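You operate a simulated robot arm through the tools that you are given. There is no shell and no other tool.

Carry out the task below with a simulated robot arm. There is one attempt and no reset: what you move stays moved.

TASK
Gauge all three swatches and leave the carriage over the thinnest one.
Fine: hold the plunger down on each till the reading stands; the swatches stay in their bays.

It is judged by the outcome, as a careful person would: the job done as asked, and still so three seconds after it is handed in. It fails if anything else is knocked over, pushed out of place, dropped, spilled or broken.

THE ROBOT
A 7-joint arm with a two-finger parallel gripper, fixed in place. Base frame: the origin is on the floor under the middle of its stand, x ahead of it, y to its left, z up. Units: mm, degrees, N and s.
It reaches about 966 mm from its shoulder. Its first joint turns from -166.0 to 166.0 degrees. Payload 3.43 kg.
Tool frame: the origin (TCP) lies between the finger pads and is the grasp point; the fingertips stand 30 mm ahead of it; z points along the fingers, y is the line along which they close. The gripper opens to 94 mm. The fingers are 28 mm wide and 10 mm thick; the gripper's body (50 by 96 mm) begins 55 mm behind the TCP.
Orientation is told as [roll, pitch, yaw] about the base's x, y, z axes, in that order, counted from this pose: with the fingers straight down and closing along the base's y, the tool's x points along the base's -x, its y along +y and its z along -z.

THE INTERFACE
- The arm moves only by the tool apply_moves. Its arguments are lists of equal length, an entry for each row: "dp": the shift along the base's x, y, z in units of 20 mm (1.0 is 20 mm), a list of three; "turn": the turn, a rotation vector about the base's x, y, z in units of 4 degrees (1.0 is 4 degrees), a list of three; "gripper": the opening, from 0 (shut) to 1 (fully open). In form: {"dp": [[x, y, z], ...], "turn": [[wx, wy, wz], ...], "gripper": [gripper, ...]}. A call has 1 to 20 rows; each row shifts and turns the commanded pose from where the row before left it. A call with a number of a shift or a turn outside -1 to 1 is refused whole. Rows are played at 5 a second. More than 50 mm and 8.6 degrees between two rows, or a gripper value outside its range, and nothing of the call is played. Where a pose cannot be reached the arm comes as near as it can. A force on the tool above 60 N (or 10 N above the force at the start of the call, whichever is more), or a blocked arm, ends the call early, and 0.2 s more pass. Each finger travels about 45 mm/s and halts on what it meets, pressing with about 25 N; the grip force reading is that of the motor and also rises with nothing between the fingers. The clock runs only during rows and for 0.2 s after the last one: add rows that do not move to give the fingers time. It gives the time, the measured TCP pose, the force on the tool (base axes), the opening and the grip force at its end, in the units of the frame above (readings bear some noise), with the torque about the TCP (base axes, N m) and any sound that the robot's microphone picked up.
- Cameras (640 x 400 px; columns grow to the right, rows downward): "scene" is fixed at [225.1, -635.1, 1534.3]; the picture's right is [0.49, -0.87, 0.00], its down [-0.72, -0.41, -0.56] and it looks along [0.49, 0.27, -0.83] (base axes); focal length 300 px, centre (320, 200). "wrist" rides on the gripper at [76, 14, -103] in the tool frame; the picture's right is [-0.18, 0.98, 0.00], its down [-0.75, -0.14, -0.64] and it looks along [-0.63, -0.12, 0.77] (tool axes); focal length 243 px, centre (320, 200). There is no depth. A picture from a camera that has moved, and an enlarged one, comes with that camera's place and axes in the base frame and with its lens. The place of the scene camera against the robot may be out by one fixed shift of up to 25 mm in any direction.
- capture(camera): a new picture of that camera. No time passes.
- move_column(by): slides the trunk up (or, below 0, down) by that many mm; the arm rides with it, the base frame stays. It gives what a move gives, with no picture.
- zoom(camera, box): a new picture of the part [left, top, right, bottom] of that camera's present view, enlarged. No time passes.
- job_done(): hands the job in; it is judged then, once.

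Nothing tells you positions but the pictures and the camera data. Unless the task says otherwise, let go and move clear before handing in.

The tools are called after ">>>" by a JSON object that holds its "method" and its "body". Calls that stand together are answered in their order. apply_moves: Moves the arm, as the interface text tells. Its arguments: {"type":"object","properties":{"dp":{"type":"array"},"turn":{"type":"array"},"gripper":{"type":"array"}},"required":["dp","turn","gripper"]} The other tools are called the same way: move_column (by) moves the trunk up or down; capture (camera) takes a picture; zoom (camera, box) takes an enlarged picture of a part of a camera's view; job_done () hands the job in.

At the start:

```text
clock: 0.0
tool_pos: [367.5, -448.8, 1247.3]
orientation: [-0.1, 0.0, 0.0]
force: [0.9, 0.0, 0.4]
moment: [0.0, 0.01, -0.02]
gripper_width: 94.2
finger_force: 0.0
trunk travel left (down, up): [-400.0, 90.0]
```

scene: 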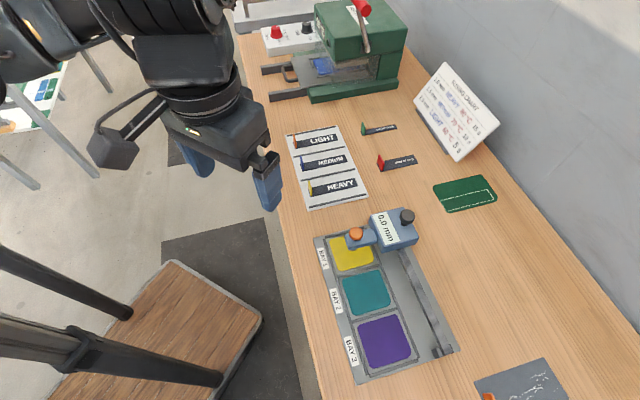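
wrist: 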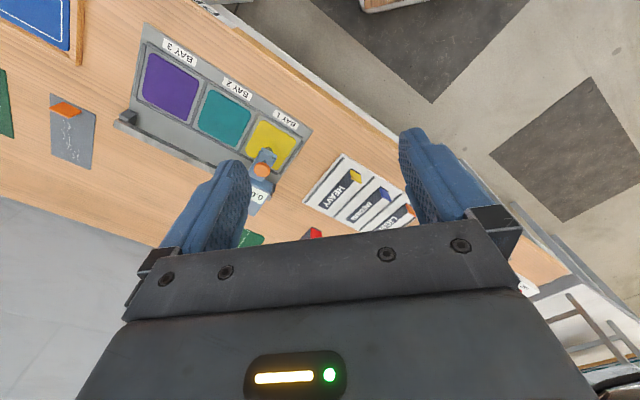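

I see a three-bay tray (yellow bay 1, teal bay 2, purple bay 3) with a blue gauge carriage on a rail, now over bay 1, reading 0.0 mm. I'll look closer before moving.

>>> {"method": "zoom", "body": {"camera": "scene", "box": [290, 190, 480, 390]}}

>>> {"method": "zoom", "body": {"camera": "scene", "box": [330, 195, 430, 265]}}

>>> {"method": "zoom", "body": {"camera": "wrist", "box": [100, 10, 340, 220]}}

>>> {"method": "zoom", "body": {"camera": "scene", "box": [400, 50, 510, 170]}}

```text
2.00 times, centred on (385, 290) of scene
camera zoom: at [225.1, -635.1, 1534.3], right [0.49, -0.87, 0.0], down [-0.72, -0.41, -0.56], along [0.49, 0.27, -0.83], focal length 600 px, centre (190, 20)
```

zoom: 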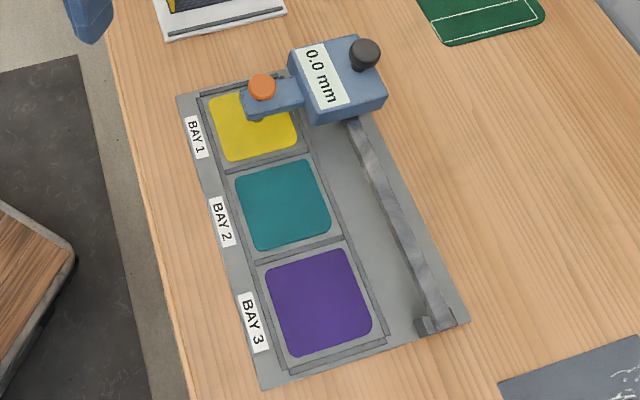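

```text
5.71 times, centred on (380, 230) of scene
camera zoom: at [225.1, -635.1, 1534.3], right [0.49, -0.87, 0.0], down [-0.72, -0.41, -0.56], along [0.49, 0.27, -0.83], focal length 1715 px, centre (-23, 29)
```

zoom: 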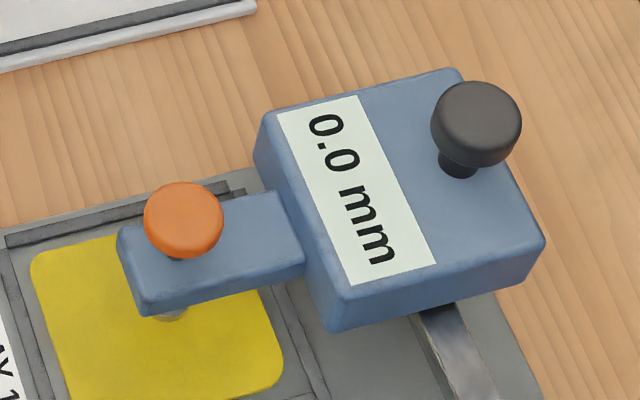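

```text
1.90 times, centred on (220, 115) of wrist
camera zoom: at [291.2, -433.2, 1348.7], right [0.18, 0.98, 0.0], down [0.75, -0.14, 0.64], along [0.63, -0.12, -0.77], focal length 462 px, centre (510, 362)
```

zoom: 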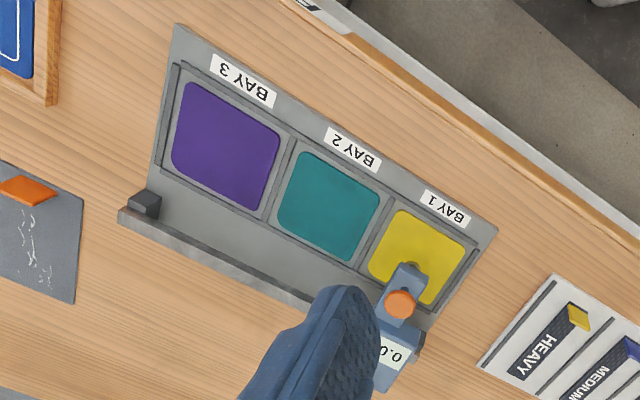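

```text
3.33 times, centred on (455, 110) of scene
camera zoom: at [225.1, -635.1, 1534.3], right [0.49, -0.87, 0.0], down [-0.72, -0.41, -0.56], along [0.49, 0.27, -0.83], focal length 1000 px, centre (-130, 500)
```

zoom: 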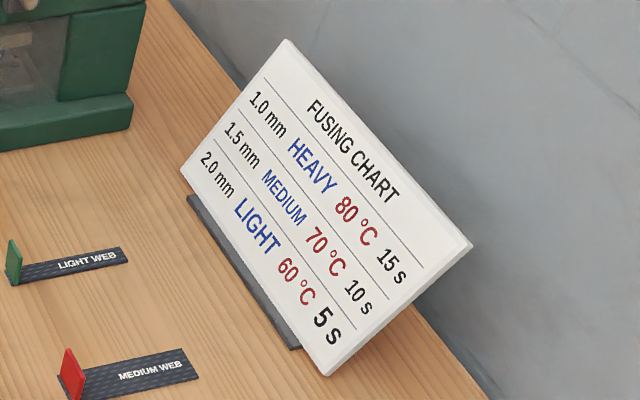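

The tray runs diagonally at about 45° in the base frame, with bay 1 near (485, -563), bay 2 near (420, -628) and bay 3 near (357, -690). I'll turn the hand by -45° in place so the fingers close along the rail, then look again.

>>> {"method": "apply_moves", "body": {"dp": [[0, 0, 0], [0, 0, 0], [0, 0, 0], [0, 0, 0], [0, 0, 0], [0, 0, 0], [0, 0, 0], [0, 0, 0], [0, 0, 0], [0, 0, 0], [0, 0, 0], [0, 0, 0]], "turn": [[0, 0, -1], [0, 0, -1], [0, 0, -1], [0, 0, -1], [0, 0, -1], [0, 0, -1], [0, 0, -1], [0, 0, -1], [0, 0, -1], [0, 0, -1], [0, 0, -1], [0, 0, 0]], "gripper": [1, 1, 1, 1, 1, 1, 1, 1, 1, 1, 1, 1]}}

>>> {"method": "capture", "body": {"camera": "wrist"}}

>>> {"method": "capture", "body": {"camera": "scene"}}

```text
clock: 2.6
tool_pos: [365.2, -449.0, 1246.4]
orientation: [0.1, 0.1, -44.0]
force: [0.0, 0.7, -0.4]
moment: [0.03, 0.02, -0.02]
gripper_width: 93.9
finger_force: 0.0
trunk travel left (down, up): [-400.0, 90.0]
```

```text
taken
camera wrist: at [322.7, -384.0, 1348.8], right [0.82, 0.58, 0.0], down [0.44, -0.63, 0.64], along [0.37, -0.52, -0.77], focal length 243 px, centre (320, 200)
```

wrist: 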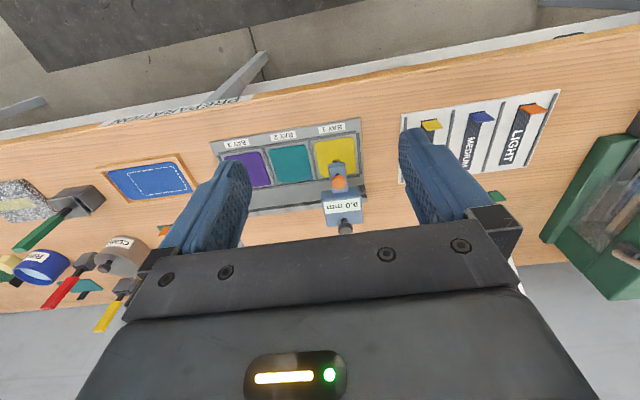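

```text
taken
```

scene: 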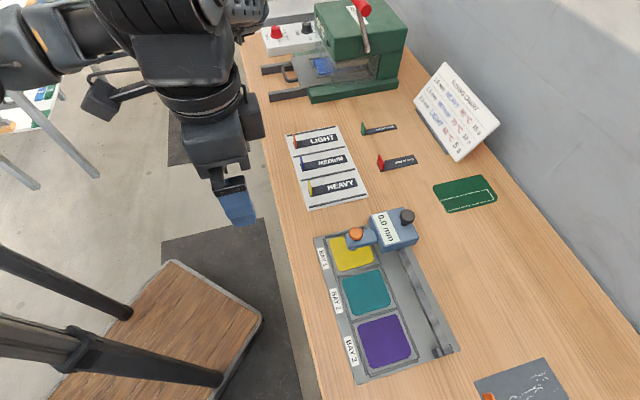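

The fingers now close along the rail direction. I'll zoom in to refine the tray's position.

>>> {"method": "zoom", "body": {"camera": "wrist", "box": [200, 100, 400, 245]}}

>>> {"method": "zoom", "body": {"camera": "wrist", "box": [300, 110, 380, 240]}}

```text
2.76 times, centred on (300, 172) of wrist
camera zoom: at [322.7, -384.0, 1348.8], right [0.82, 0.58, 0.0], down [0.44, -0.63, 0.64], along [0.37, -0.52, -0.77], focal length 669 px, centre (375, 276)
```

zoom: 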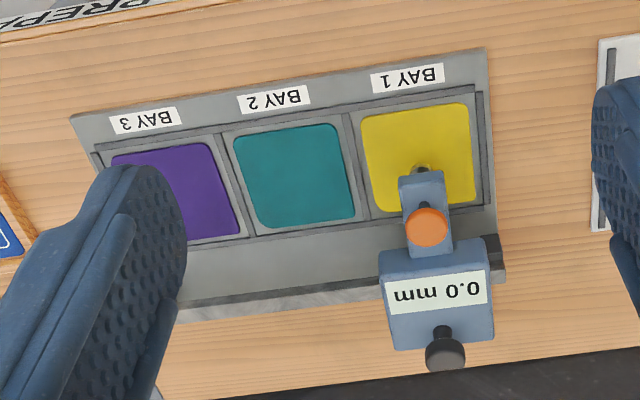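

```text
3.08 times, centred on (340, 175) of wrist
camera zoom: at [322.7, -384.0, 1348.8], right [0.82, 0.58, 0.0], down [0.44, -0.63, 0.64], along [0.37, -0.52, -0.77], focal length 746 px, centre (258, 277)
```

zoom: 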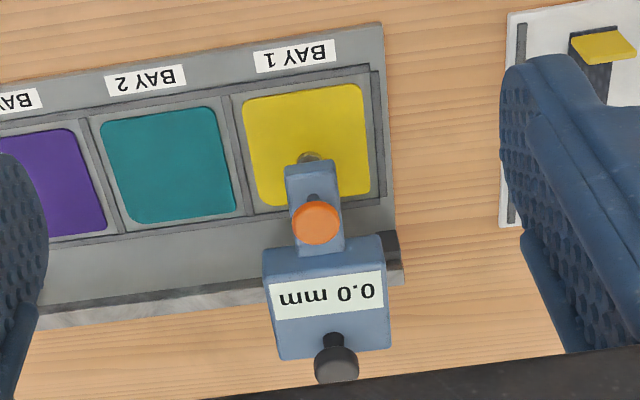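

The bays come out at a 90 mm pitch along (-0.707, -0.707), and the orange plunger knob sits over bay 1 at about (487, -562, 1014). I'll move above it with the fingers still open and well clear, to refine the position.

>>> {"method": "apply_moves", "body": {"dp": [[0.75, -0.7, -0.7], [0.75, -0.7, -0.7], [0.75, -0.7, -0.7], [0.75, -0.7, -0.7], [0.75, -0.7, -0.7], [0.75, -0.7, -0.7], [0.75, -0.7, -0.7], [0.75, -0.7, -0.7], [0, 0, 0]], "turn": [[0, 0, -0.25], [0, 0, 0], [0, 0, 0], [0, 0, 0], [0, 0, 0], [0, 0, 0], [0, 0, 0], [0, 0, 0], [0, 0, 0]], "gripper": [1, 1, 1, 1, 1, 1, 1, 1, 1]}}

>>> {"method": "capture", "body": {"camera": "wrist"}}

>>> {"method": "capture", "body": {"camera": "scene"}}

```text
clock: 4.6
tool_pos: [485.6, -560.5, 1133.0]
orientation: [-0.2, 0.0, -45.0]
force: [0.7, -0.4, 0.2]
moment: [-0.01, -0.02, 0.02]
gripper_width: 94.3
finger_force: 0.1
trunk travel left (down, up): [-400.0, 90.0]
```

```text
taken
camera wrist: at [443.3, -494.9, 1235.5], right [0.83, 0.56, 0.0], down [0.43, -0.63, 0.64], along [0.36, -0.53, -0.77], focal length 243 px, centre (320, 200)
```

wrist: 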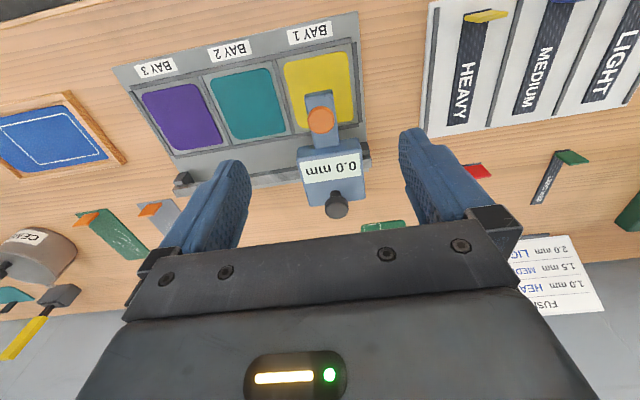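

```text
taken
```

scene: 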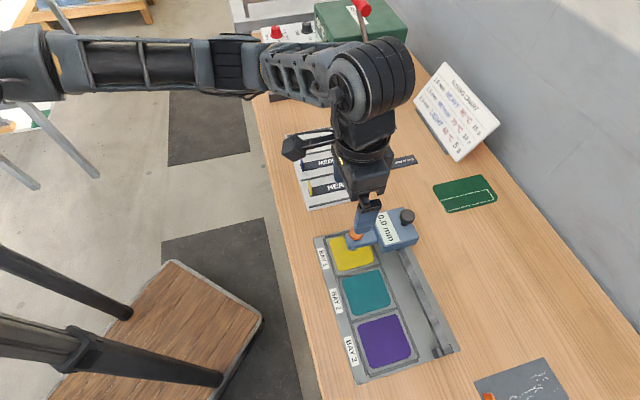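

The reach is good, and the knob sits close to the tool axis in the picture. I'll zoom in to triangulate both knobs.

>>> {"method": "zoom", "body": {"camera": "wrist", "box": [270, 40, 390, 230]}}

>>> {"method": "zoom", "body": {"camera": "wrist", "box": [280, 80, 380, 140]}}

>>> {"method": "zoom", "body": {"camera": "scene", "box": [330, 170, 440, 270]}}

```text
2.11 times, centred on (330, 135) of wrist
camera zoom: at [443.3, -494.9, 1235.5], right [0.83, 0.56, 0.0], down [0.43, -0.63, 0.64], along [0.36, -0.53, -0.77], focal length 511 px, centre (299, 337)
```

zoom: 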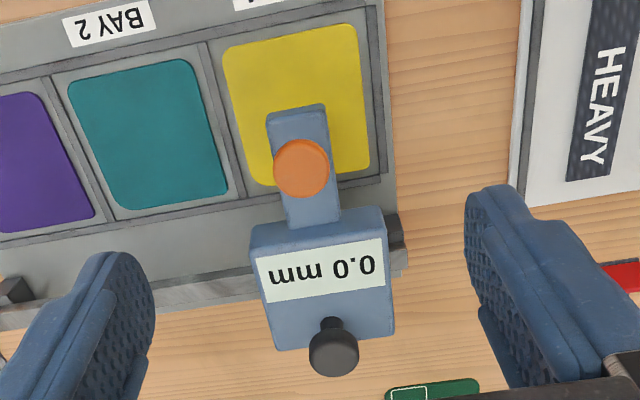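

```text
6.40 times, centred on (330, 110) of wrist
camera zoom: at [443.3, -494.9, 1235.5], right [0.83, 0.56, 0.0], down [0.43, -0.63, 0.64], along [0.36, -0.53, -0.77], focal length 1553 px, centre (256, 776)
```

zoom: 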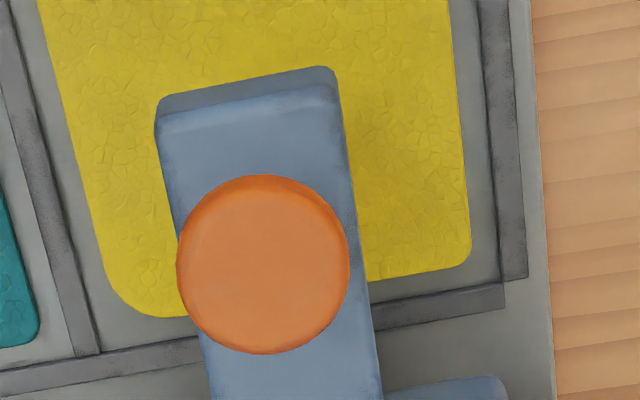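

```text
4.00 times, centred on (385, 220) of scene
camera zoom: at [225.1, -635.1, 1534.3], right [0.49, -0.87, 0.0], down [-0.72, -0.41, -0.56], along [0.49, 0.27, -0.83], focal length 1200 px, centre (60, 120)
```

zoom: 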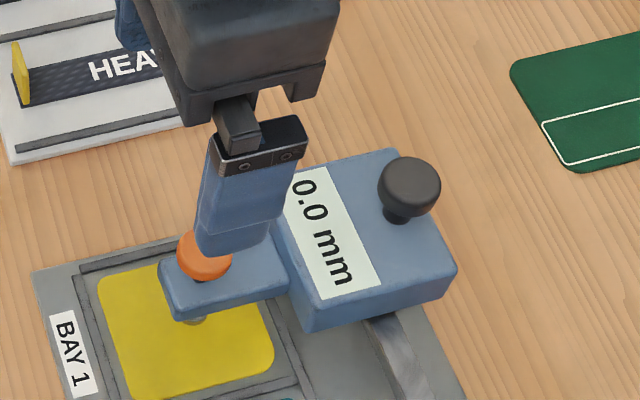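

The triangulation puts the orange knob near (499, -576, 988), right over bay 1's centre, and the tray surface near z 910. I'll shift over the knob, come lower with the tips still about 45 mm clear, and check.

>>> {"method": "apply_moves", "body": {"dp": [[0.35, -0.38, -0.6], [0.35, -0.38, -0.6], [0, 0, -0.7], [0, 0, -0.7], [0, 0, -0.7], [0, 0, 0]], "turn": [[0, 0, 0], [0, 0, 0], [0, 0, 0], [0, 0, 0], [0, 0, 0], [0, 0, 0]], "gripper": [1, 1, 1, 1, 1, 1]}}

>>> {"method": "capture", "body": {"camera": "wrist"}}

>>> {"method": "zoom", "body": {"camera": "wrist", "box": [220, 40, 420, 240]}}

>>> {"method": "zoom", "body": {"camera": "scene", "box": [330, 170, 440, 270]}}

```text
clock: 6.0
tool_pos: [501.1, -575.2, 1068.4]
orientation: [0.1, -0.1, -44.9]
force: [0.4, 0.0, 0.8]
moment: [0.03, 0.0, -0.01]
gripper_width: 94.1
finger_force: 0.1
trunk travel left (down, up): [-400.0, 90.0]
```

```text
taken
camera wrist: at [458.0, -509.7, 1171.3], right [0.83, 0.56, 0.0], down [0.43, -0.63, 0.64], along [0.36, -0.53, -0.77], focal length 243 px, centre (320, 200)
```

wrist: 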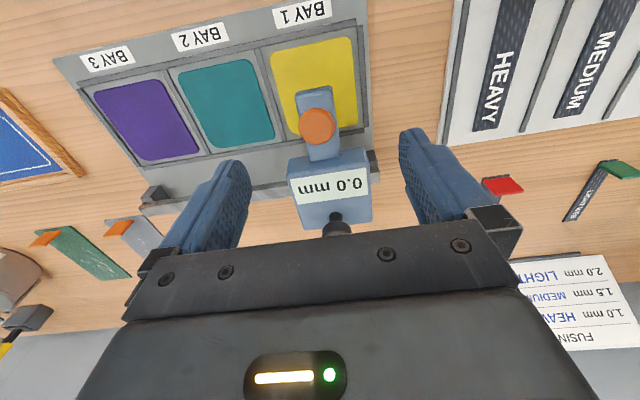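

```text
2.00 times, centred on (320, 140) of wrist
camera zoom: at [458.0, -509.7, 1171.3], right [0.83, 0.56, 0.0], down [0.43, -0.63, 0.64], along [0.36, -0.53, -0.77], focal length 485 px, centre (320, 320)
```

zoom: 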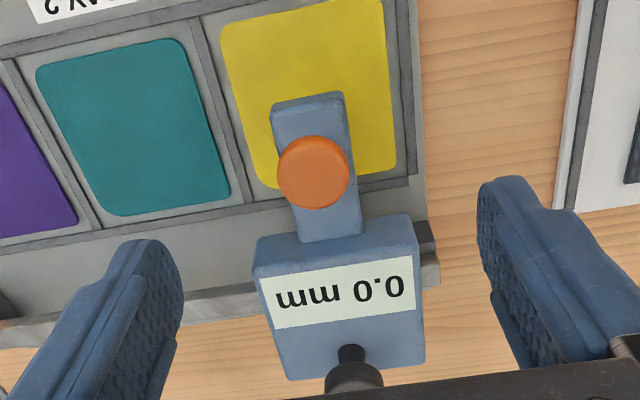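

```text
4.00 times, centred on (385, 220) of scene
camera zoom: at [225.1, -635.1, 1534.3], right [0.49, -0.87, 0.0], down [-0.72, -0.41, -0.56], along [0.49, 0.27, -0.83], focal length 1200 px, centre (60, 120)
```

zoom: 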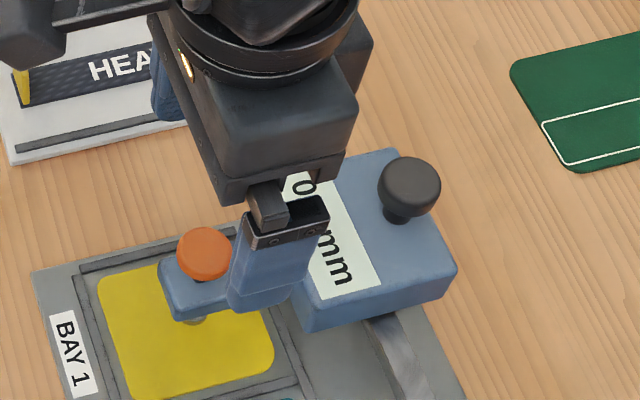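

The wrist view confirms the knob top near (499, -575, 989), just under the hand. I'll shut the fingers and lower the tips to about 10 mm above the knob.

>>> {"method": "apply_moves", "body": {"dp": [[0, 0, 0], [0, 0, 0], [0, 0, 0], [0, 0, 0], [0, 0, 0], [-0.1, 0, 0], [0, 0, -0.45], [0, 0, -0.45], [0, 0, -0.45], [0, 0, -0.45], [0, 0, 0]], "turn": [[0, 0, 0], [0, 0, 0], [0, 0, 0], [0, 0, 0], [0, 0, 0], [0, 0, 0], [0, 0, 0], [0, 0, 0], [0, 0, 0], [0, 0, 0], [0, 0, 0]], "gripper": [0, 0, 0, 0, 0, 0, 0, 0, 0, 0, 0]}}

>>> {"method": "capture", "body": {"camera": "wrist"}}

>>> {"method": "zoom", "body": {"camera": "wrist", "box": [220, 80, 420, 280]}}

>>> {"method": "zoom", "body": {"camera": "scene", "box": [330, 170, 440, 270]}}

```text
clock: 8.4
tool_pos: [499.2, -576.6, 1032.2]
orientation: [0.0, 0.1, -45.0]
force: [0.5, -0.7, 0.7]
moment: [-0.01, 0.0, -0.01]
gripper_width: 0.0
finger_force: 25.2
trunk travel left (down, up): [-400.0, 90.0]
```

```text
taken
camera wrist: at [455.9, -510.8, 1134.5], right [0.83, 0.56, 0.0], down [0.43, -0.63, 0.64], along [0.36, -0.53, -0.77], focal length 243 px, centre (320, 200)
```

wrist: 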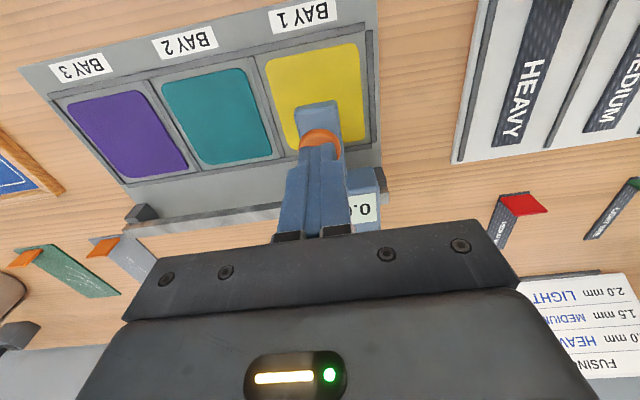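

```text
2.00 times, centred on (320, 180) of wrist
camera zoom: at [455.9, -510.8, 1134.5], right [0.83, 0.56, 0.0], down [0.43, -0.63, 0.64], along [0.36, -0.53, -0.77], focal length 485 px, centre (320, 240)
```

zoom: 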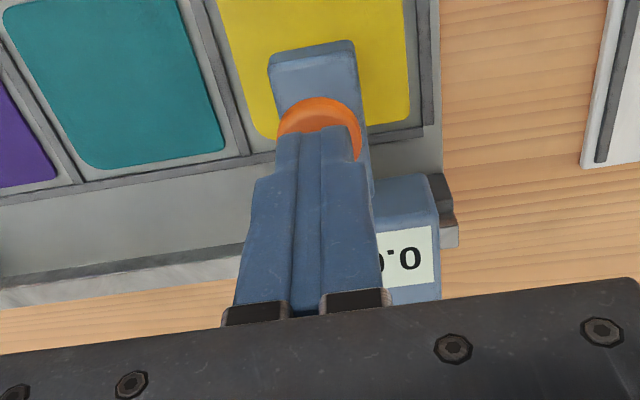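

```text
4.00 times, centred on (385, 220) of scene
camera zoom: at [225.1, -635.1, 1534.3], right [0.49, -0.87, 0.0], down [-0.72, -0.41, -0.56], along [0.49, 0.27, -0.83], focal length 1200 px, centre (60, 120)
```

zoom: 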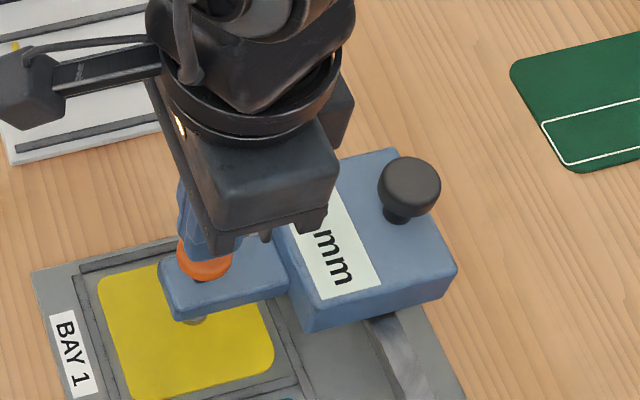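

The fingers hide the last digit of the readout from this angle. I'll turn the hand another -40° about its axis above the knob so the display shows beside the fingers.

>>> {"method": "apply_moves", "body": {"dp": [[0, 0, 0], [0, 0, 0], [0, 0, 0], [0, 0, 0], [0, 0, 0], [0, 0, 0], [0, 0, 0], [0, 0, 0], [0, 0, 0], [0, 0, 0], [0, 0, 0]], "turn": [[0, 0, -1], [0, 0, -1], [0, 0, -1], [0, 0, -1], [0, 0, -1], [0, 0, -1], [0, 0, -1], [0, 0, -1], [0, 0, -1], [0, 0, -1], [0, 0, 0]], "gripper": [0, 0, 0, 0, 0, 0, 0, 0, 0, 0, 0]}}

>>> {"method": "capture", "body": {"camera": "wrist"}}

>>> {"method": "zoom", "body": {"camera": "wrist", "box": [260, 90, 460, 240]}}

>>> {"method": "zoom", "body": {"camera": "scene", "box": [330, 170, 440, 270]}}

```text
clock: 10.8
tool_pos: [496.9, -575.8, 1032.0]
orientation: [-0.1, 0.0, -85.0]
force: [-0.5, 0.3, -0.2]
moment: [-0.02, 0.05, 0.02]
gripper_width: 0.1
finger_force: 25.5
trunk travel left (down, up): [-400.0, 90.0]
```

```text
taken
camera wrist: at [507.0, -497.1, 1134.7], right [1.0, -0.1, 0.0], down [-0.08, -0.76, 0.64], along [-0.06, -0.64, -0.77], focal length 243 px, centre (320, 200)
```

wrist: 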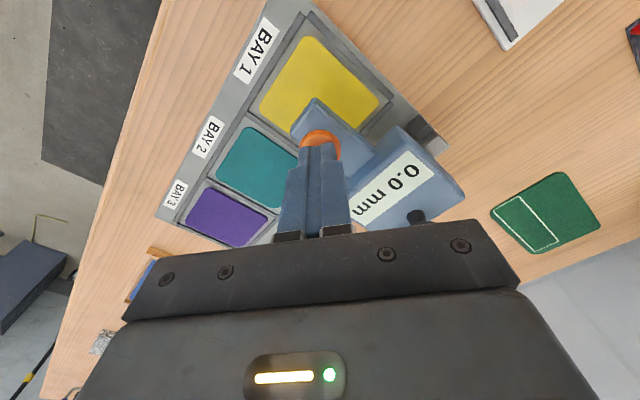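

```text
2.67 times, centred on (360, 165) of wrist
camera zoom: at [507.0, -497.1, 1134.7], right [1.0, -0.1, 0.0], down [-0.08, -0.76, 0.64], along [-0.06, -0.64, -0.77], focal length 647 px, centre (213, 293)
```

zoom: 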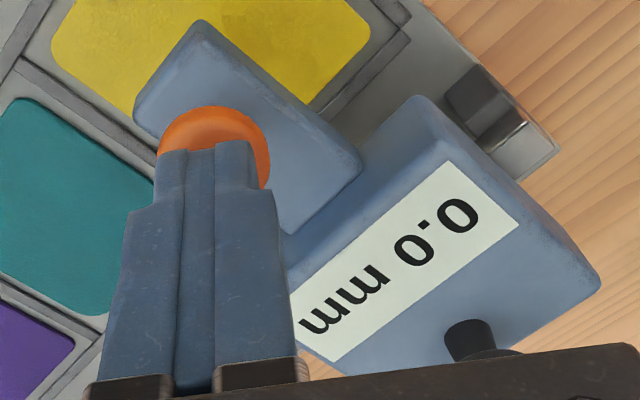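

```text
4.00 times, centred on (385, 220) of scene
camera zoom: at [225.1, -635.1, 1534.3], right [0.49, -0.87, 0.0], down [-0.72, -0.41, -0.56], along [0.49, 0.27, -0.83], focal length 1200 px, centre (60, 120)
```

zoom: 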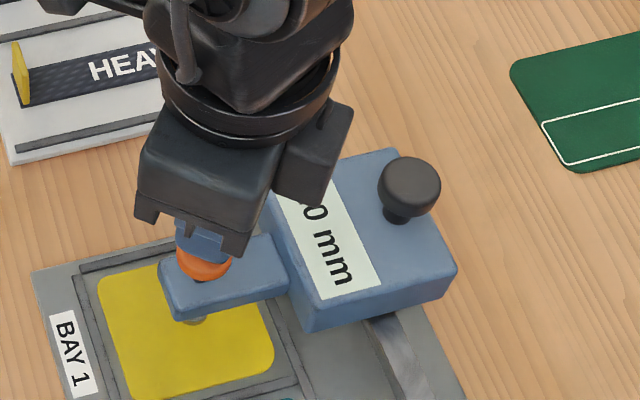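

The whole readout is now in view. I'll lower slowly in small steps and watch the force.

>>> {"method": "apply_moves", "body": {"dp": [[0.1, 0, -0.1], [0, 0, -0.1], [0, 0, -0.1], [0, 0, -0.1], [0, 0, -0.1], [0, 0, 0]], "turn": [[0, 0, 0], [0, 0, 0], [0, 0, 0], [0, 0, 0], [0, 0, 0], [0, 0, 0]], "gripper": [0, 0, 0, 0, 0, 0]}}

>>> {"method": "zoom", "body": {"camera": "wrist", "box": [260, 90, 460, 240]}}

>>> {"method": "zoom", "body": {"camera": "scene", "box": [355, 215, 400, 255]}}

```text
clock: 12.2
tool_pos: [499.4, -576.0, 1022.6]
orientation: [0.1, 0.0, -85.0]
force: [1.3, 0.2, 2.1]
moment: [0.06, 0.01, 0.01]
gripper_width: 0.0
finger_force: 25.0
trunk travel left (down, up): [-400.0, 90.0]
```

```text
2.67 times, centred on (360, 165) of wrist
camera zoom: at [508.7, -497.5, 1125.0], right [1.0, -0.1, 0.0], down [-0.08, -0.76, 0.64], along [-0.06, -0.64, -0.77], focal length 647 px, centre (213, 293)
```

zoom: 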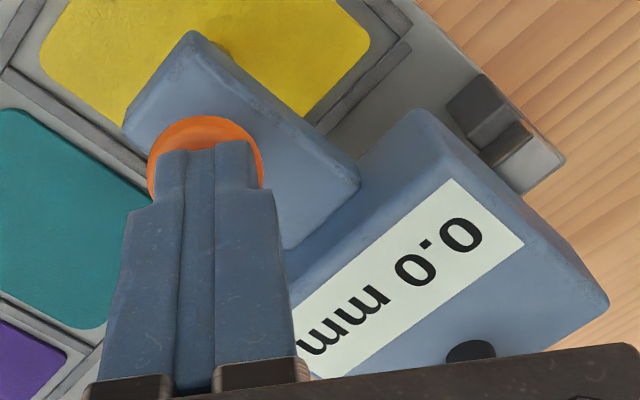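

```text
10.00 times, centred on (378, 235) of scene
camera zoom: at [225.1, -635.1, 1534.3], right [0.49, -0.87, 0.0], down [-0.72, -0.41, -0.56], along [0.49, 0.27, -0.83], focal length 3001 px, centre (-255, -150)
```

zoom: 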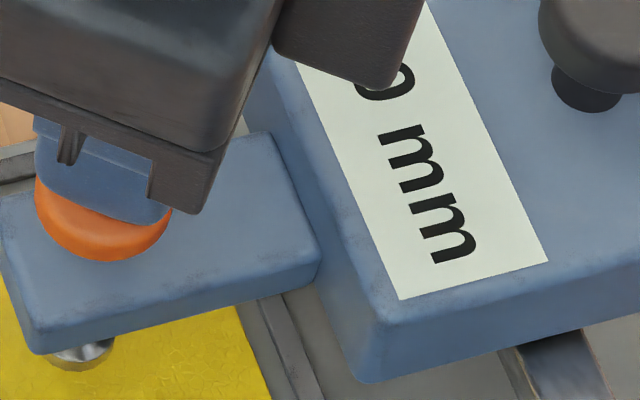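

The tips have just touched the knob at tip z of about 992. I'll press down gently.

>>> {"method": "apply_moves", "body": {"dp": [[0, 0, -0.1], [0, 0, -0.1], [0, 0, -0.1], [0, 0, 0]], "turn": [[0, 0, 0], [0, 0, 0], [0, 0, 0], [0, 0, 0]], "gripper": [0, 0, 0, 0]}}

>>> {"method": "zoom", "body": {"camera": "wrist", "box": [260, 90, 460, 240]}}

>>> {"method": "zoom", "body": {"camera": "scene", "box": [355, 215, 400, 255]}}

```text
clock: 13.2
tool_pos: [499.7, -576.7, 1013.7]
orientation: [0.0, -0.1, -85.0]
force: [-0.1, 0.5, 3.3]
moment: [0.03, 0.03, 0.03]
gripper_width: 0.0
finger_force: 24.6
trunk travel left (down, up): [-400.0, 90.0]
heard: click
```

```text
2.67 times, centred on (360, 165) of wrist
camera zoom: at [508.8, -498.1, 1118.1], right [1.0, -0.1, 0.0], down [-0.07, -0.76, 0.64], along [-0.06, -0.64, -0.77], focal length 647 px, centre (213, 293)
```

zoom: 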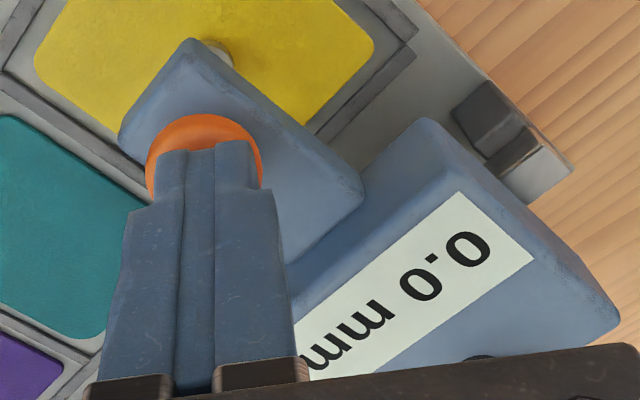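

```text
10.00 times, centred on (378, 235) of scene
camera zoom: at [225.1, -635.1, 1534.3], right [0.49, -0.87, 0.0], down [-0.72, -0.41, -0.56], along [0.49, 0.27, -0.83], focal length 3001 px, centre (-255, -150)
```

zoom: 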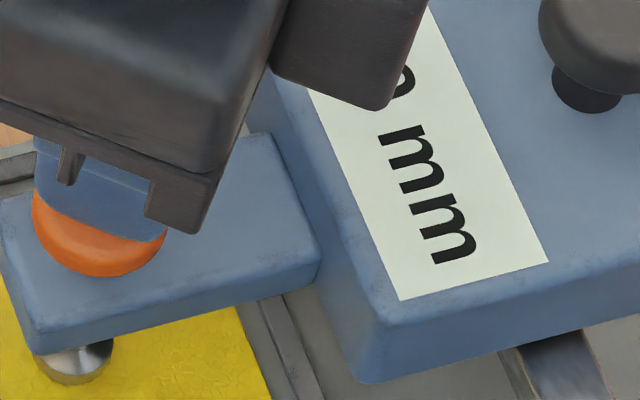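

A click came with only about 3 N, and the foot has gone down. I'll hold still and see whether the reading changes.

>>> {"method": "apply_moves", "body": {"dp": [[0, 0, 0], [0, 0, 0], [0, 0, 0], [0, 0, 0], [0, 0, 0], [0, 0, 0]], "turn": [[0, 0, 0], [0, 0, 0], [0, 0, 0], [0, 0, 0], [0, 0, 0], [0, 0, 0]], "gripper": [0, 0, 0, 0, 0, 0]}}

>>> {"method": "zoom", "body": {"camera": "wrist", "box": [260, 90, 460, 240]}}

>>> {"method": "zoom", "body": {"camera": "scene", "box": [335, 225, 380, 265]}}

```text
clock: 14.6
tool_pos: [500.5, -576.0, 1014.7]
orientation: [-0.1, 0.0, -85.0]
force: [0.8, -0.2, 2.5]
moment: [-0.04, 0.02, 0.02]
gripper_width: 0.1
finger_force: 25.3
trunk travel left (down, up): [-400.0, 90.0]
```

```text
2.67 times, centred on (360, 165) of wrist
camera zoom: at [508.8, -498.1, 1118.0], right [1.0, -0.1, 0.0], down [-0.08, -0.76, 0.64], along [-0.06, -0.64, -0.77], focal length 647 px, centre (213, 293)
```

zoom: 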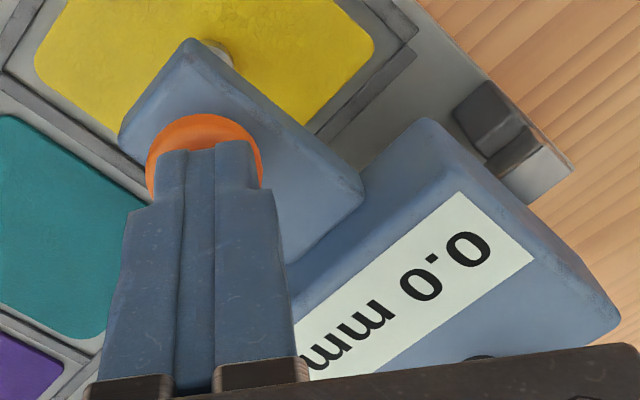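

```text
10.00 times, centred on (358, 245) of scene
camera zoom: at [225.1, -635.1, 1534.3], right [0.49, -0.87, 0.0], down [-0.72, -0.41, -0.56], along [0.49, 0.27, -0.83], focal length 3001 px, centre (-55, -250)
```

zoom: 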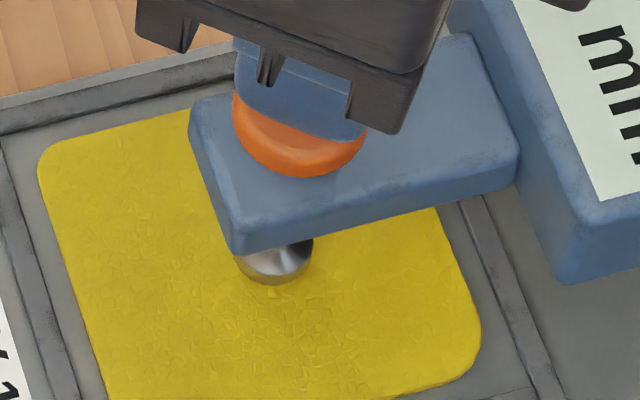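

The foot is still above the swatch, so I'll press on in small steps.

>>> {"method": "apply_moves", "body": {"dp": [[0, 0, -0.08], [0, 0, -0.08], [0, 0, -0.08], [0, 0, 0]], "turn": [[0, 0, 0], [0, 0, 0], [0, 0, 0], [0, 0, 0]], "gripper": [0, 0, 0, 0]}}

>>> {"method": "zoom", "body": {"camera": "wrist", "box": [260, 90, 460, 240]}}

>>> {"method": "zoom", "body": {"camera": "scene", "box": [335, 225, 380, 265]}}

```text
clock: 15.6
tool_pos: [500.5, -576.5, 1012.9]
orientation: [0.0, -0.3, -85.0]
force: [1.5, -3.2, 20.4]
moment: [-0.05, 0.0, -0.15]
gripper_width: 0.0
finger_force: 25.2
trunk travel left (down, up): [-400.0, 90.0]
```

```text
2.67 times, centred on (360, 165) of wrist
camera zoom: at [508.8, -497.6, 1114.8], right [1.0, -0.1, 0.0], down [-0.08, -0.76, 0.64], along [-0.06, -0.64, -0.76], focal length 647 px, centre (213, 293)
```

zoom: 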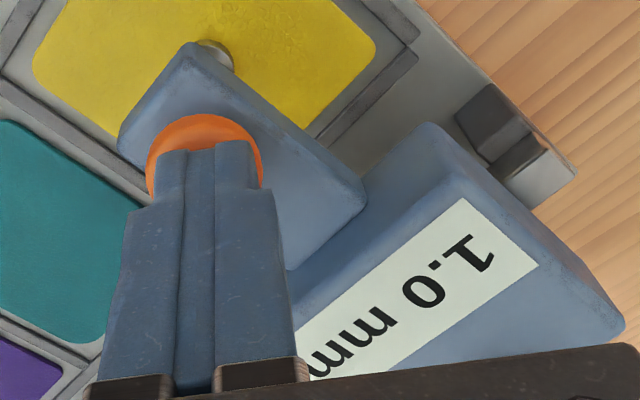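

```text
10.00 times, centred on (358, 245) of scene
camera zoom: at [225.1, -635.1, 1534.3], right [0.49, -0.87, 0.0], down [-0.72, -0.41, -0.56], along [0.49, 0.27, -0.83], focal length 3001 px, centre (-55, -250)
```

zoom: 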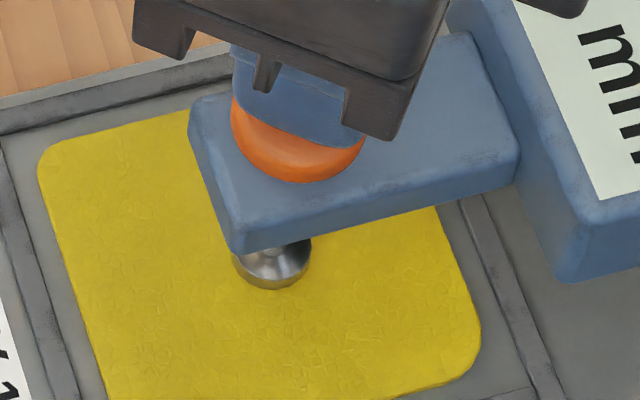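

The foot has reached the swatch at about 20 N and the display now reads 1.0 mm. I'll hold here to let the reading stand before trusting it.

>>> {"method": "apply_moves", "body": {"dp": [[0, 0, 0], [0, 0, 0], [0, 0, 0], [0, 0, 0], [0, 0, 0], [0, 0, 0], [0, 0, 0], [0, 0, 0], [0, 0, 0], [0, 0, 0]], "turn": [[0, 0, 0], [0, 0, 0], [0, 0, 0], [0, 0, 0], [0, 0, 0], [0, 0, 0], [0, 0, 0], [0, 0, 0], [0, 0, 0], [0, 0, 0]], "gripper": [0, 0, 0, 0, 0, 0, 0, 0, 0, 0]}}

>>> {"method": "zoom", "body": {"camera": "wrist", "box": [260, 90, 460, 240]}}

```text
clock: 17.8
tool_pos: [499.7, -576.6, 1010.8]
orientation: [0.1, -0.1, -85.0]
force: [4.8, -10.3, 35.8]
moment: [-0.3, -0.12, 0.05]
gripper_width: 0.0
finger_force: 25.2
trunk travel left (down, up): [-400.0, 90.0]
```

```text
2.67 times, centred on (360, 165) of wrist
camera zoom: at [508.7, -497.4, 1114.5], right [1.0, -0.1, 0.0], down [-0.08, -0.76, 0.64], along [-0.06, -0.64, -0.77], focal length 647 px, centre (213, 293)
```

zoom: 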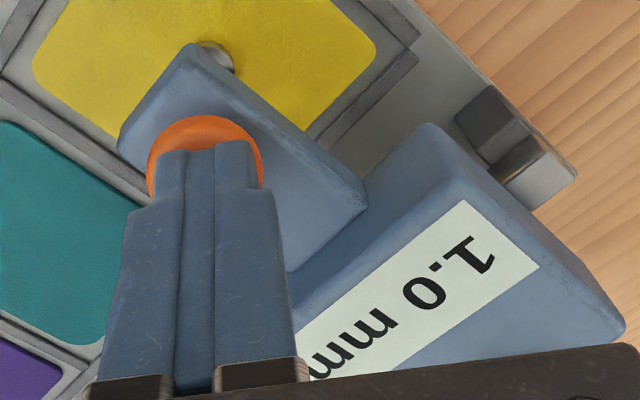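

The reading is steady at 1.0 mm. Force is creeping up, so I'll ease off a fraction of a millimetre and hold a little longer to be sure it stands.

>>> {"method": "apply_moves", "body": {"dp": [[0, 0, 0.03], [0, 0, 0], [0, 0, 0], [0, 0, 0], [0, 0, 0]], "turn": [[0, 0, 0], [0, 0, 0], [0, 0, 0], [0, 0, 0], [0, 0, 0]], "gripper": [0, 0, 0, 0, 0]}}

>>> {"method": "zoom", "body": {"camera": "wrist", "box": [260, 90, 460, 240]}}

```text
clock: 19.0
tool_pos: [499.3, -575.7, 1011.4]
orientation: [0.0, 0.0, -85.0]
force: [2.6, -11.8, 28.9]
moment: [-0.35, -0.01, 0.0]
gripper_width: 0.0
finger_force: 24.7
trunk travel left (down, up): [-400.0, 90.0]
```

```text
2.67 times, centred on (360, 165) of wrist
camera zoom: at [508.8, -497.1, 1114.7], right [1.0, -0.1, 0.0], down [-0.08, -0.76, 0.64], along [-0.06, -0.64, -0.77], focal length 647 px, centre (213, 293)
```

zoom: 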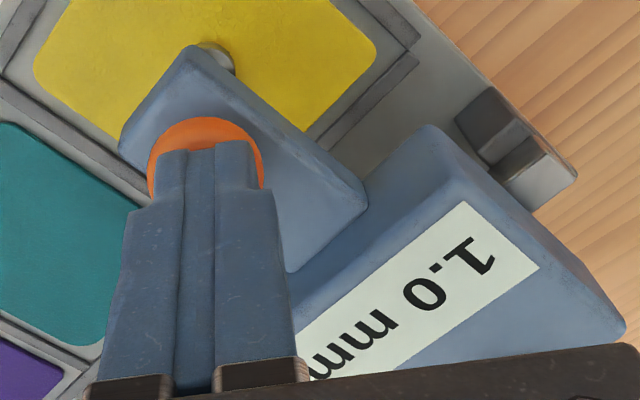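

Bay 1 (yellow) gauges at 1.0 mm and stands. I'll lift off, turn the hand back so the fingers close along the rail, open them, and move above the black carriage knob to look.

>>> {"method": "apply_moves", "body": {"dp": [[0, 0, 0.3], [0, 0, 0.8], [0, 0, 0.8], [0, 0, 0.8], [0.43, -0.42, 0.2], [0.43, -0.42, 0.2], [0.43, -0.42, 0.2], [0.43, -0.42, 0.2], [0.43, -0.42, 0.2], [0.43, -0.42, 0.2], [0.43, -0.42, 0.2], [0.43, -0.42, 0.2], [0.43, -0.42, 0.2], [0.43, -0.42, 0.2], [0, 0, 0]], "turn": [[0, 0, 0], [0, 0, 0], [0, 0, 0], [0, 0, 0], [0, 0, 1], [0, 0, 1], [0, 0, 1], [0, 0, 1], [0, 0, 1], [0, 0, 1], [0, 0, 1], [0, 0, 1], [0, 0, 1], [0, 0, 1], [0, 0, 0]], "gripper": [0, 0, 0, 0, 0, 0.2, 0.4, 0.6, 0.8, 1, 1, 1, 1, 1, 1]}}

>>> {"method": "capture", "body": {"camera": "wrist"}}

>>> {"method": "zoom", "body": {"camera": "wrist", "box": [220, 40, 420, 240]}}

>>> {"method": "capture", "body": {"camera": "scene"}}

```text
clock: 22.2
tool_pos: [585.8, -660.3, 1106.6]
orientation: [0.0, 0.0, -44.8]
force: [-0.8, 0.4, 0.0]
moment: [0.01, 0.01, 0.01]
gripper_width: 93.9
finger_force: 0.1
trunk travel left (down, up): [-400.0, 90.0]
```

```text
taken
camera wrist: at [543.4, -594.7, 1208.8], right [0.82, 0.57, 0.0], down [0.43, -0.63, 0.64], along [0.36, -0.53, -0.77], focal length 243 px, centre (320, 200)
```

wrist: 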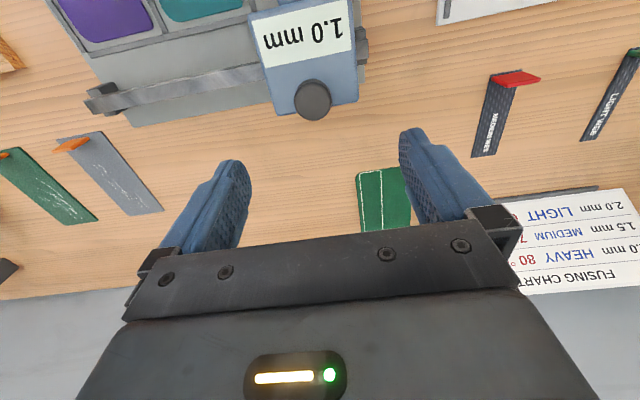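

```text
2.00 times, centred on (320, 140) of wrist
camera zoom: at [543.4, -594.7, 1208.8], right [0.82, 0.57, 0.0], down [0.43, -0.63, 0.64], along [0.36, -0.53, -0.77], focal length 485 px, centre (320, 320)
```

zoom: 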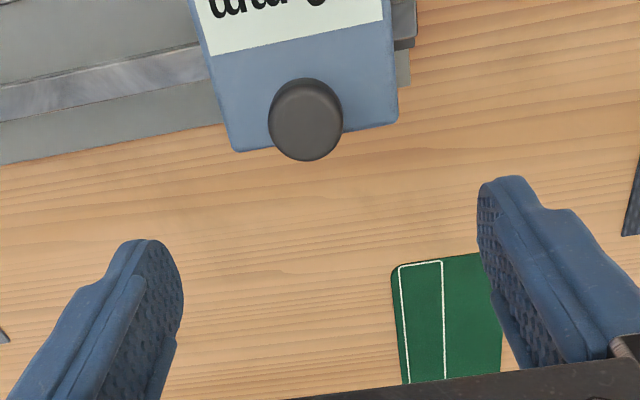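

```text
taken
```

scene: 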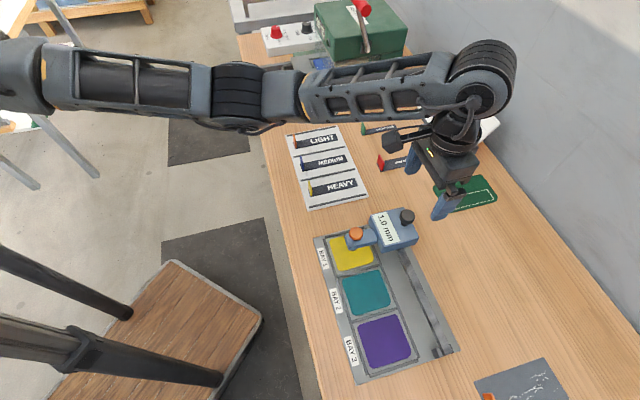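

The readout now holds 1.0 mm after release. The black knob triangulates to about (574, -650, 1007), so I'll line up over it with the fingers open and check before going down around it.

>>> {"method": "apply_moves", "body": {"dp": [[-0.3, 0.25, -0.4], [-0.29, 0.24, -0.4], [0, 0, -0.7], [0, 0, -0.7], [0, 0, 0]], "turn": [[0, 0, 0], [0, 0, 0], [0, 0, 0], [0, 0, 0], [0, 0, 0]], "gripper": [1, 1, 1, 1, 1]}}

>>> {"method": "zoom", "body": {"camera": "wrist", "box": [220, 40, 420, 240]}}

>>> {"method": "zoom", "body": {"camera": "scene", "box": [330, 160, 450, 270]}}

```text
clock: 23.4
tool_pos: [575.9, -649.9, 1060.7]
orientation: [0.0, 0.0, -45.0]
force: [0.6, 0.9, -1.1]
moment: [-0.04, 0.02, -0.02]
gripper_width: 94.0
finger_force: 0.1
trunk travel left (down, up): [-400.0, 90.0]
```

```text
2.00 times, centred on (320, 140) of wrist
camera zoom: at [531.6, -584.8, 1164.3], right [0.83, 0.56, 0.0], down [0.43, -0.63, 0.64], along [0.36, -0.53, -0.77], focal length 485 px, centre (320, 320)
```

zoom: 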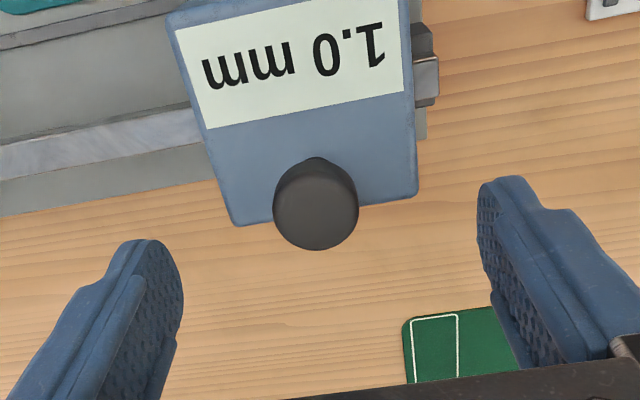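

```text
3.64 times, centred on (390, 215) of scene
camera zoom: at [225.1, -635.1, 1534.3], right [0.49, -0.87, 0.0], down [-0.72, -0.41, -0.56], along [0.49, 0.27, -0.83], focal length 1091 px, centre (66, 146)
```

zoom: 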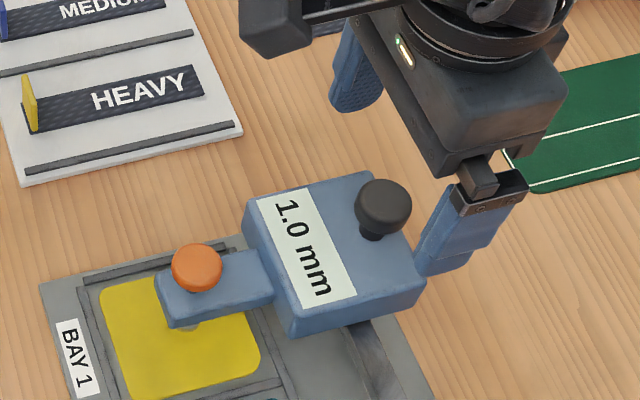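

The knob is centred between the fingers at about z 1008. I'll come straight down so the tips straddle its head, staying above the carriage body.

>>> {"method": "apply_moves", "body": {"dp": [[0, 0, -0.5], [0, 0, -0.5], [0, 0, -0.5], [0, 0, -0.45], [0, 0, 0]], "turn": [[0, 0, 0], [0, 0, 0], [0, 0, 0], [0, 0, 0], [0, 0, 0]], "gripper": [1, 1, 1, 1, 1]}}

>>> {"method": "zoom", "body": {"camera": "wrist", "box": [220, 40, 420, 240]}}

>>> {"method": "zoom", "body": {"camera": "scene", "box": [350, 170, 450, 260]}}

```text
clock: 24.6
tool_pos: [574.4, -650.2, 1023.7]
orientation: [0.0, 0.0, -45.0]
force: [0.0, 0.0, 0.6]
moment: [0.03, 0.01, -0.03]
gripper_width: 94.0
finger_force: 0.2
trunk travel left (down, up): [-400.0, 90.0]
```

```text
2.00 times, centred on (320, 140) of wrist
camera zoom: at [531.9, -585.3, 1125.9], right [0.83, 0.56, 0.0], down [0.43, -0.63, 0.64], along [0.36, -0.53, -0.77], focal length 485 px, centre (320, 320)
```

zoom: 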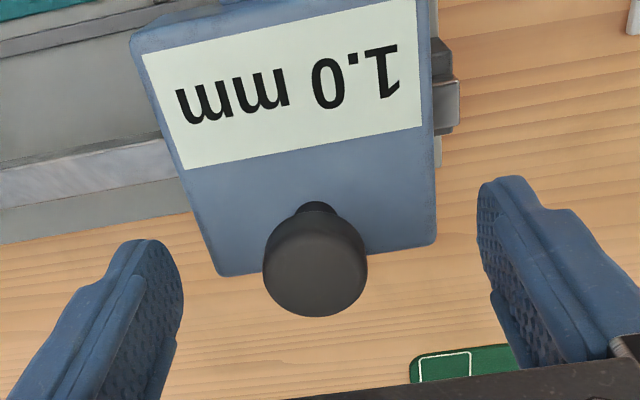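

```text
4.44 times, centred on (400, 215) of scene
camera zoom: at [225.1, -635.1, 1534.3], right [0.49, -0.87, 0.0], down [-0.72, -0.41, -0.56], along [0.49, 0.27, -0.83], focal length 1334 px, centre (-36, 133)
```

zoom: 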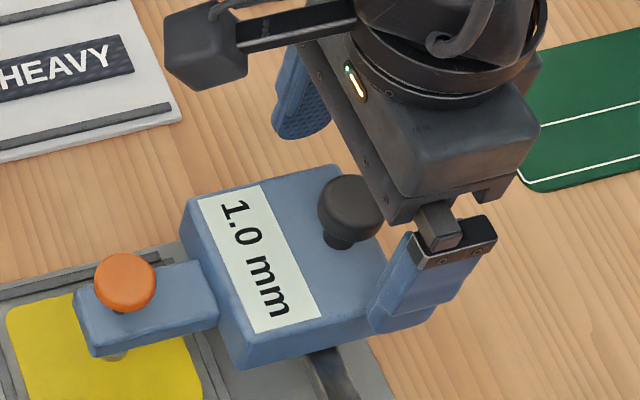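

The fingers straddle the knob head cleanly. I'll go down 3 mm more and close on it.

>>> {"method": "apply_moves", "body": {"dp": [[0, 0, -0.15], [0, 0, 0], [0, 0, 0], [0, 0, 0], [0, 0, 0], [0, 0, 0], [0, 0, 0]], "turn": [[0, 0, 0], [0, 0, 0], [0, 0, 0], [0, 0, 0], [0, 0, 0], [0, 0, 0], [0, 0, 0]], "gripper": [1, 0.7, 0.5, 0.4, 0.3, 0.25, 0.25]}}

>>> {"method": "zoom", "body": {"camera": "wrist", "box": [220, 40, 420, 240]}}

>>> {"method": "zoom", "body": {"camera": "scene", "box": [330, 170, 450, 260]}}

```text
clock: 26.2
tool_pos: [574.4, -650.4, 1019.6]
orientation: [0.0, 0.0, -45.2]
force: [-7.5, -10.8, -2.2]
moment: [-0.43, -0.1, -0.07]
gripper_width: 29.2
finger_force: 43.4
trunk travel left (down, up): [-400.0, 90.0]
```

```text
2.00 times, centred on (320, 140) of wrist
camera zoom: at [531.0, -585.8, 1122.8], right [0.83, 0.56, 0.0], down [0.43, -0.63, 0.64], along [0.36, -0.53, -0.77], focal length 485 px, centre (320, 320)
```

zoom: 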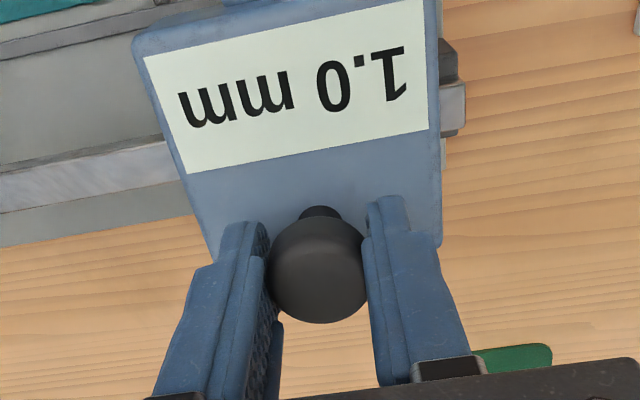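

```text
4.44 times, centred on (390, 215) of scene
camera zoom: at [225.1, -635.1, 1534.3], right [0.49, -0.87, 0.0], down [-0.72, -0.41, -0.56], along [0.49, 0.27, -0.83], focal length 1334 px, centre (9, 133)
```

zoom: 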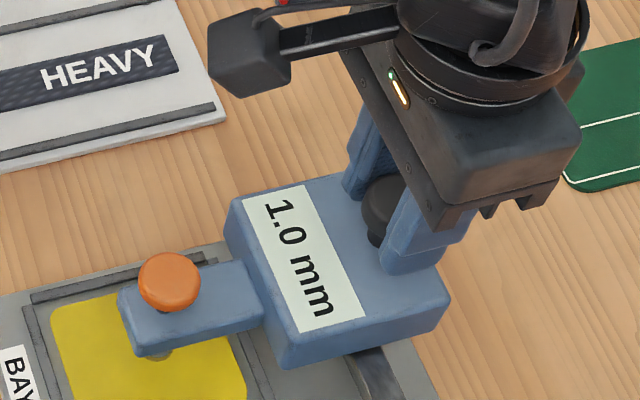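

The knob is held at 29 mm width. I'll test with a short 20 mm slide along the rail toward bay 2 and watch the force.

>>> {"method": "apply_moves", "body": {"dp": [[-0.177, -0.177, 0], [-0.177, -0.177, 0], [-0.177, -0.177, 0], [-0.177, -0.177, 0], [0, 0, 0]], "turn": [[0, 0, 0], [0, 0, 0], [0, 0, 0], [0, 0, 0], [0, 0, 0]], "gripper": [0.25, 0.25, 0.25, 0.25, 0.25]}}

>>> {"method": "capture", "body": {"camera": "scene"}}

>>> {"method": "capture", "body": {"camera": "wrist"}}

```text
clock: 27.4
tool_pos: [562.4, -665.6, 1019.7]
orientation: [0.0, 0.0, -45.1]
force: [-9.0, 10.1, 5.2]
moment: [0.38, 0.29, 0.1]
gripper_width: 29.2
finger_force: 45.0
trunk travel left (down, up): [-400.0, 90.0]
```

```text
taken
```

scene: 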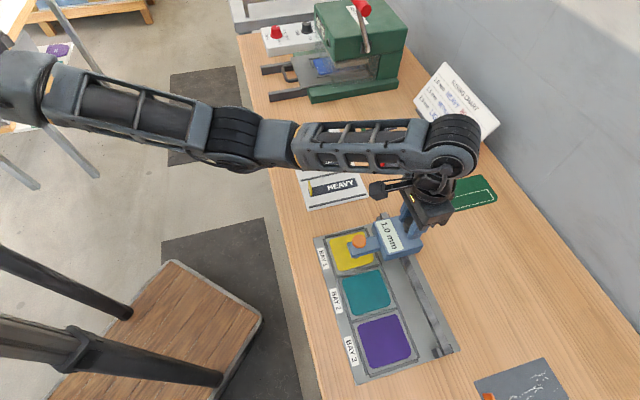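

```text
taken
camera wrist: at [518.2, -598.8, 1122.9], right [0.83, 0.56, 0.0], down [0.43, -0.63, 0.64], along [0.36, -0.53, -0.77], focal length 243 px, centre (320, 200)
```

wrist: 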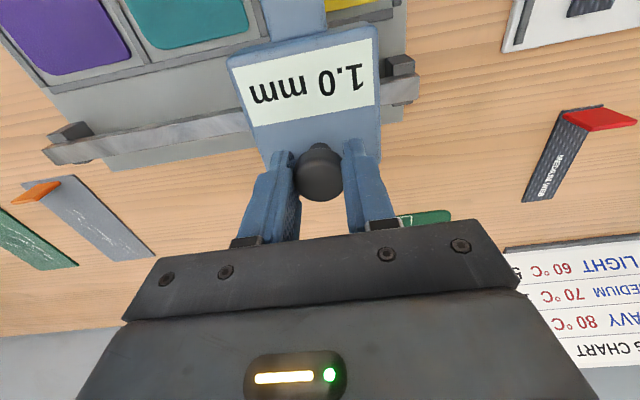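

The carriage follows smoothly. There is a small sideways force of about 13 N toward the robot, so I'll ease the command that way and go on in steps.

>>> {"method": "apply_moves", "body": {"dp": [[-0.22, -0.13, 0], [-0.18, -0.174, 0], [-0.18, -0.174, 0], [-0.18, -0.174, 0], [-0.18, -0.174, 0], [0, 0, 0]], "turn": [[0, 0, 0], [0, 0, 0], [0, 0, 0], [0, 0, 0], [0, 0, 0], [0, 0, 0]], "gripper": [0.25, 0.25, 0.25, 0.25, 0.25, 0.25]}}

```text
clock: 28.8
tool_pos: [542.8, -681.8, 1019.8]
orientation: [0.1, -0.2, -44.9]
force: [22.7, -22.7, 1.9]
moment: [-0.94, -0.96, 0.04]
gripper_width: 29.1
finger_force: 45.4
trunk travel left (down, up): [-400.0, 90.0]
```

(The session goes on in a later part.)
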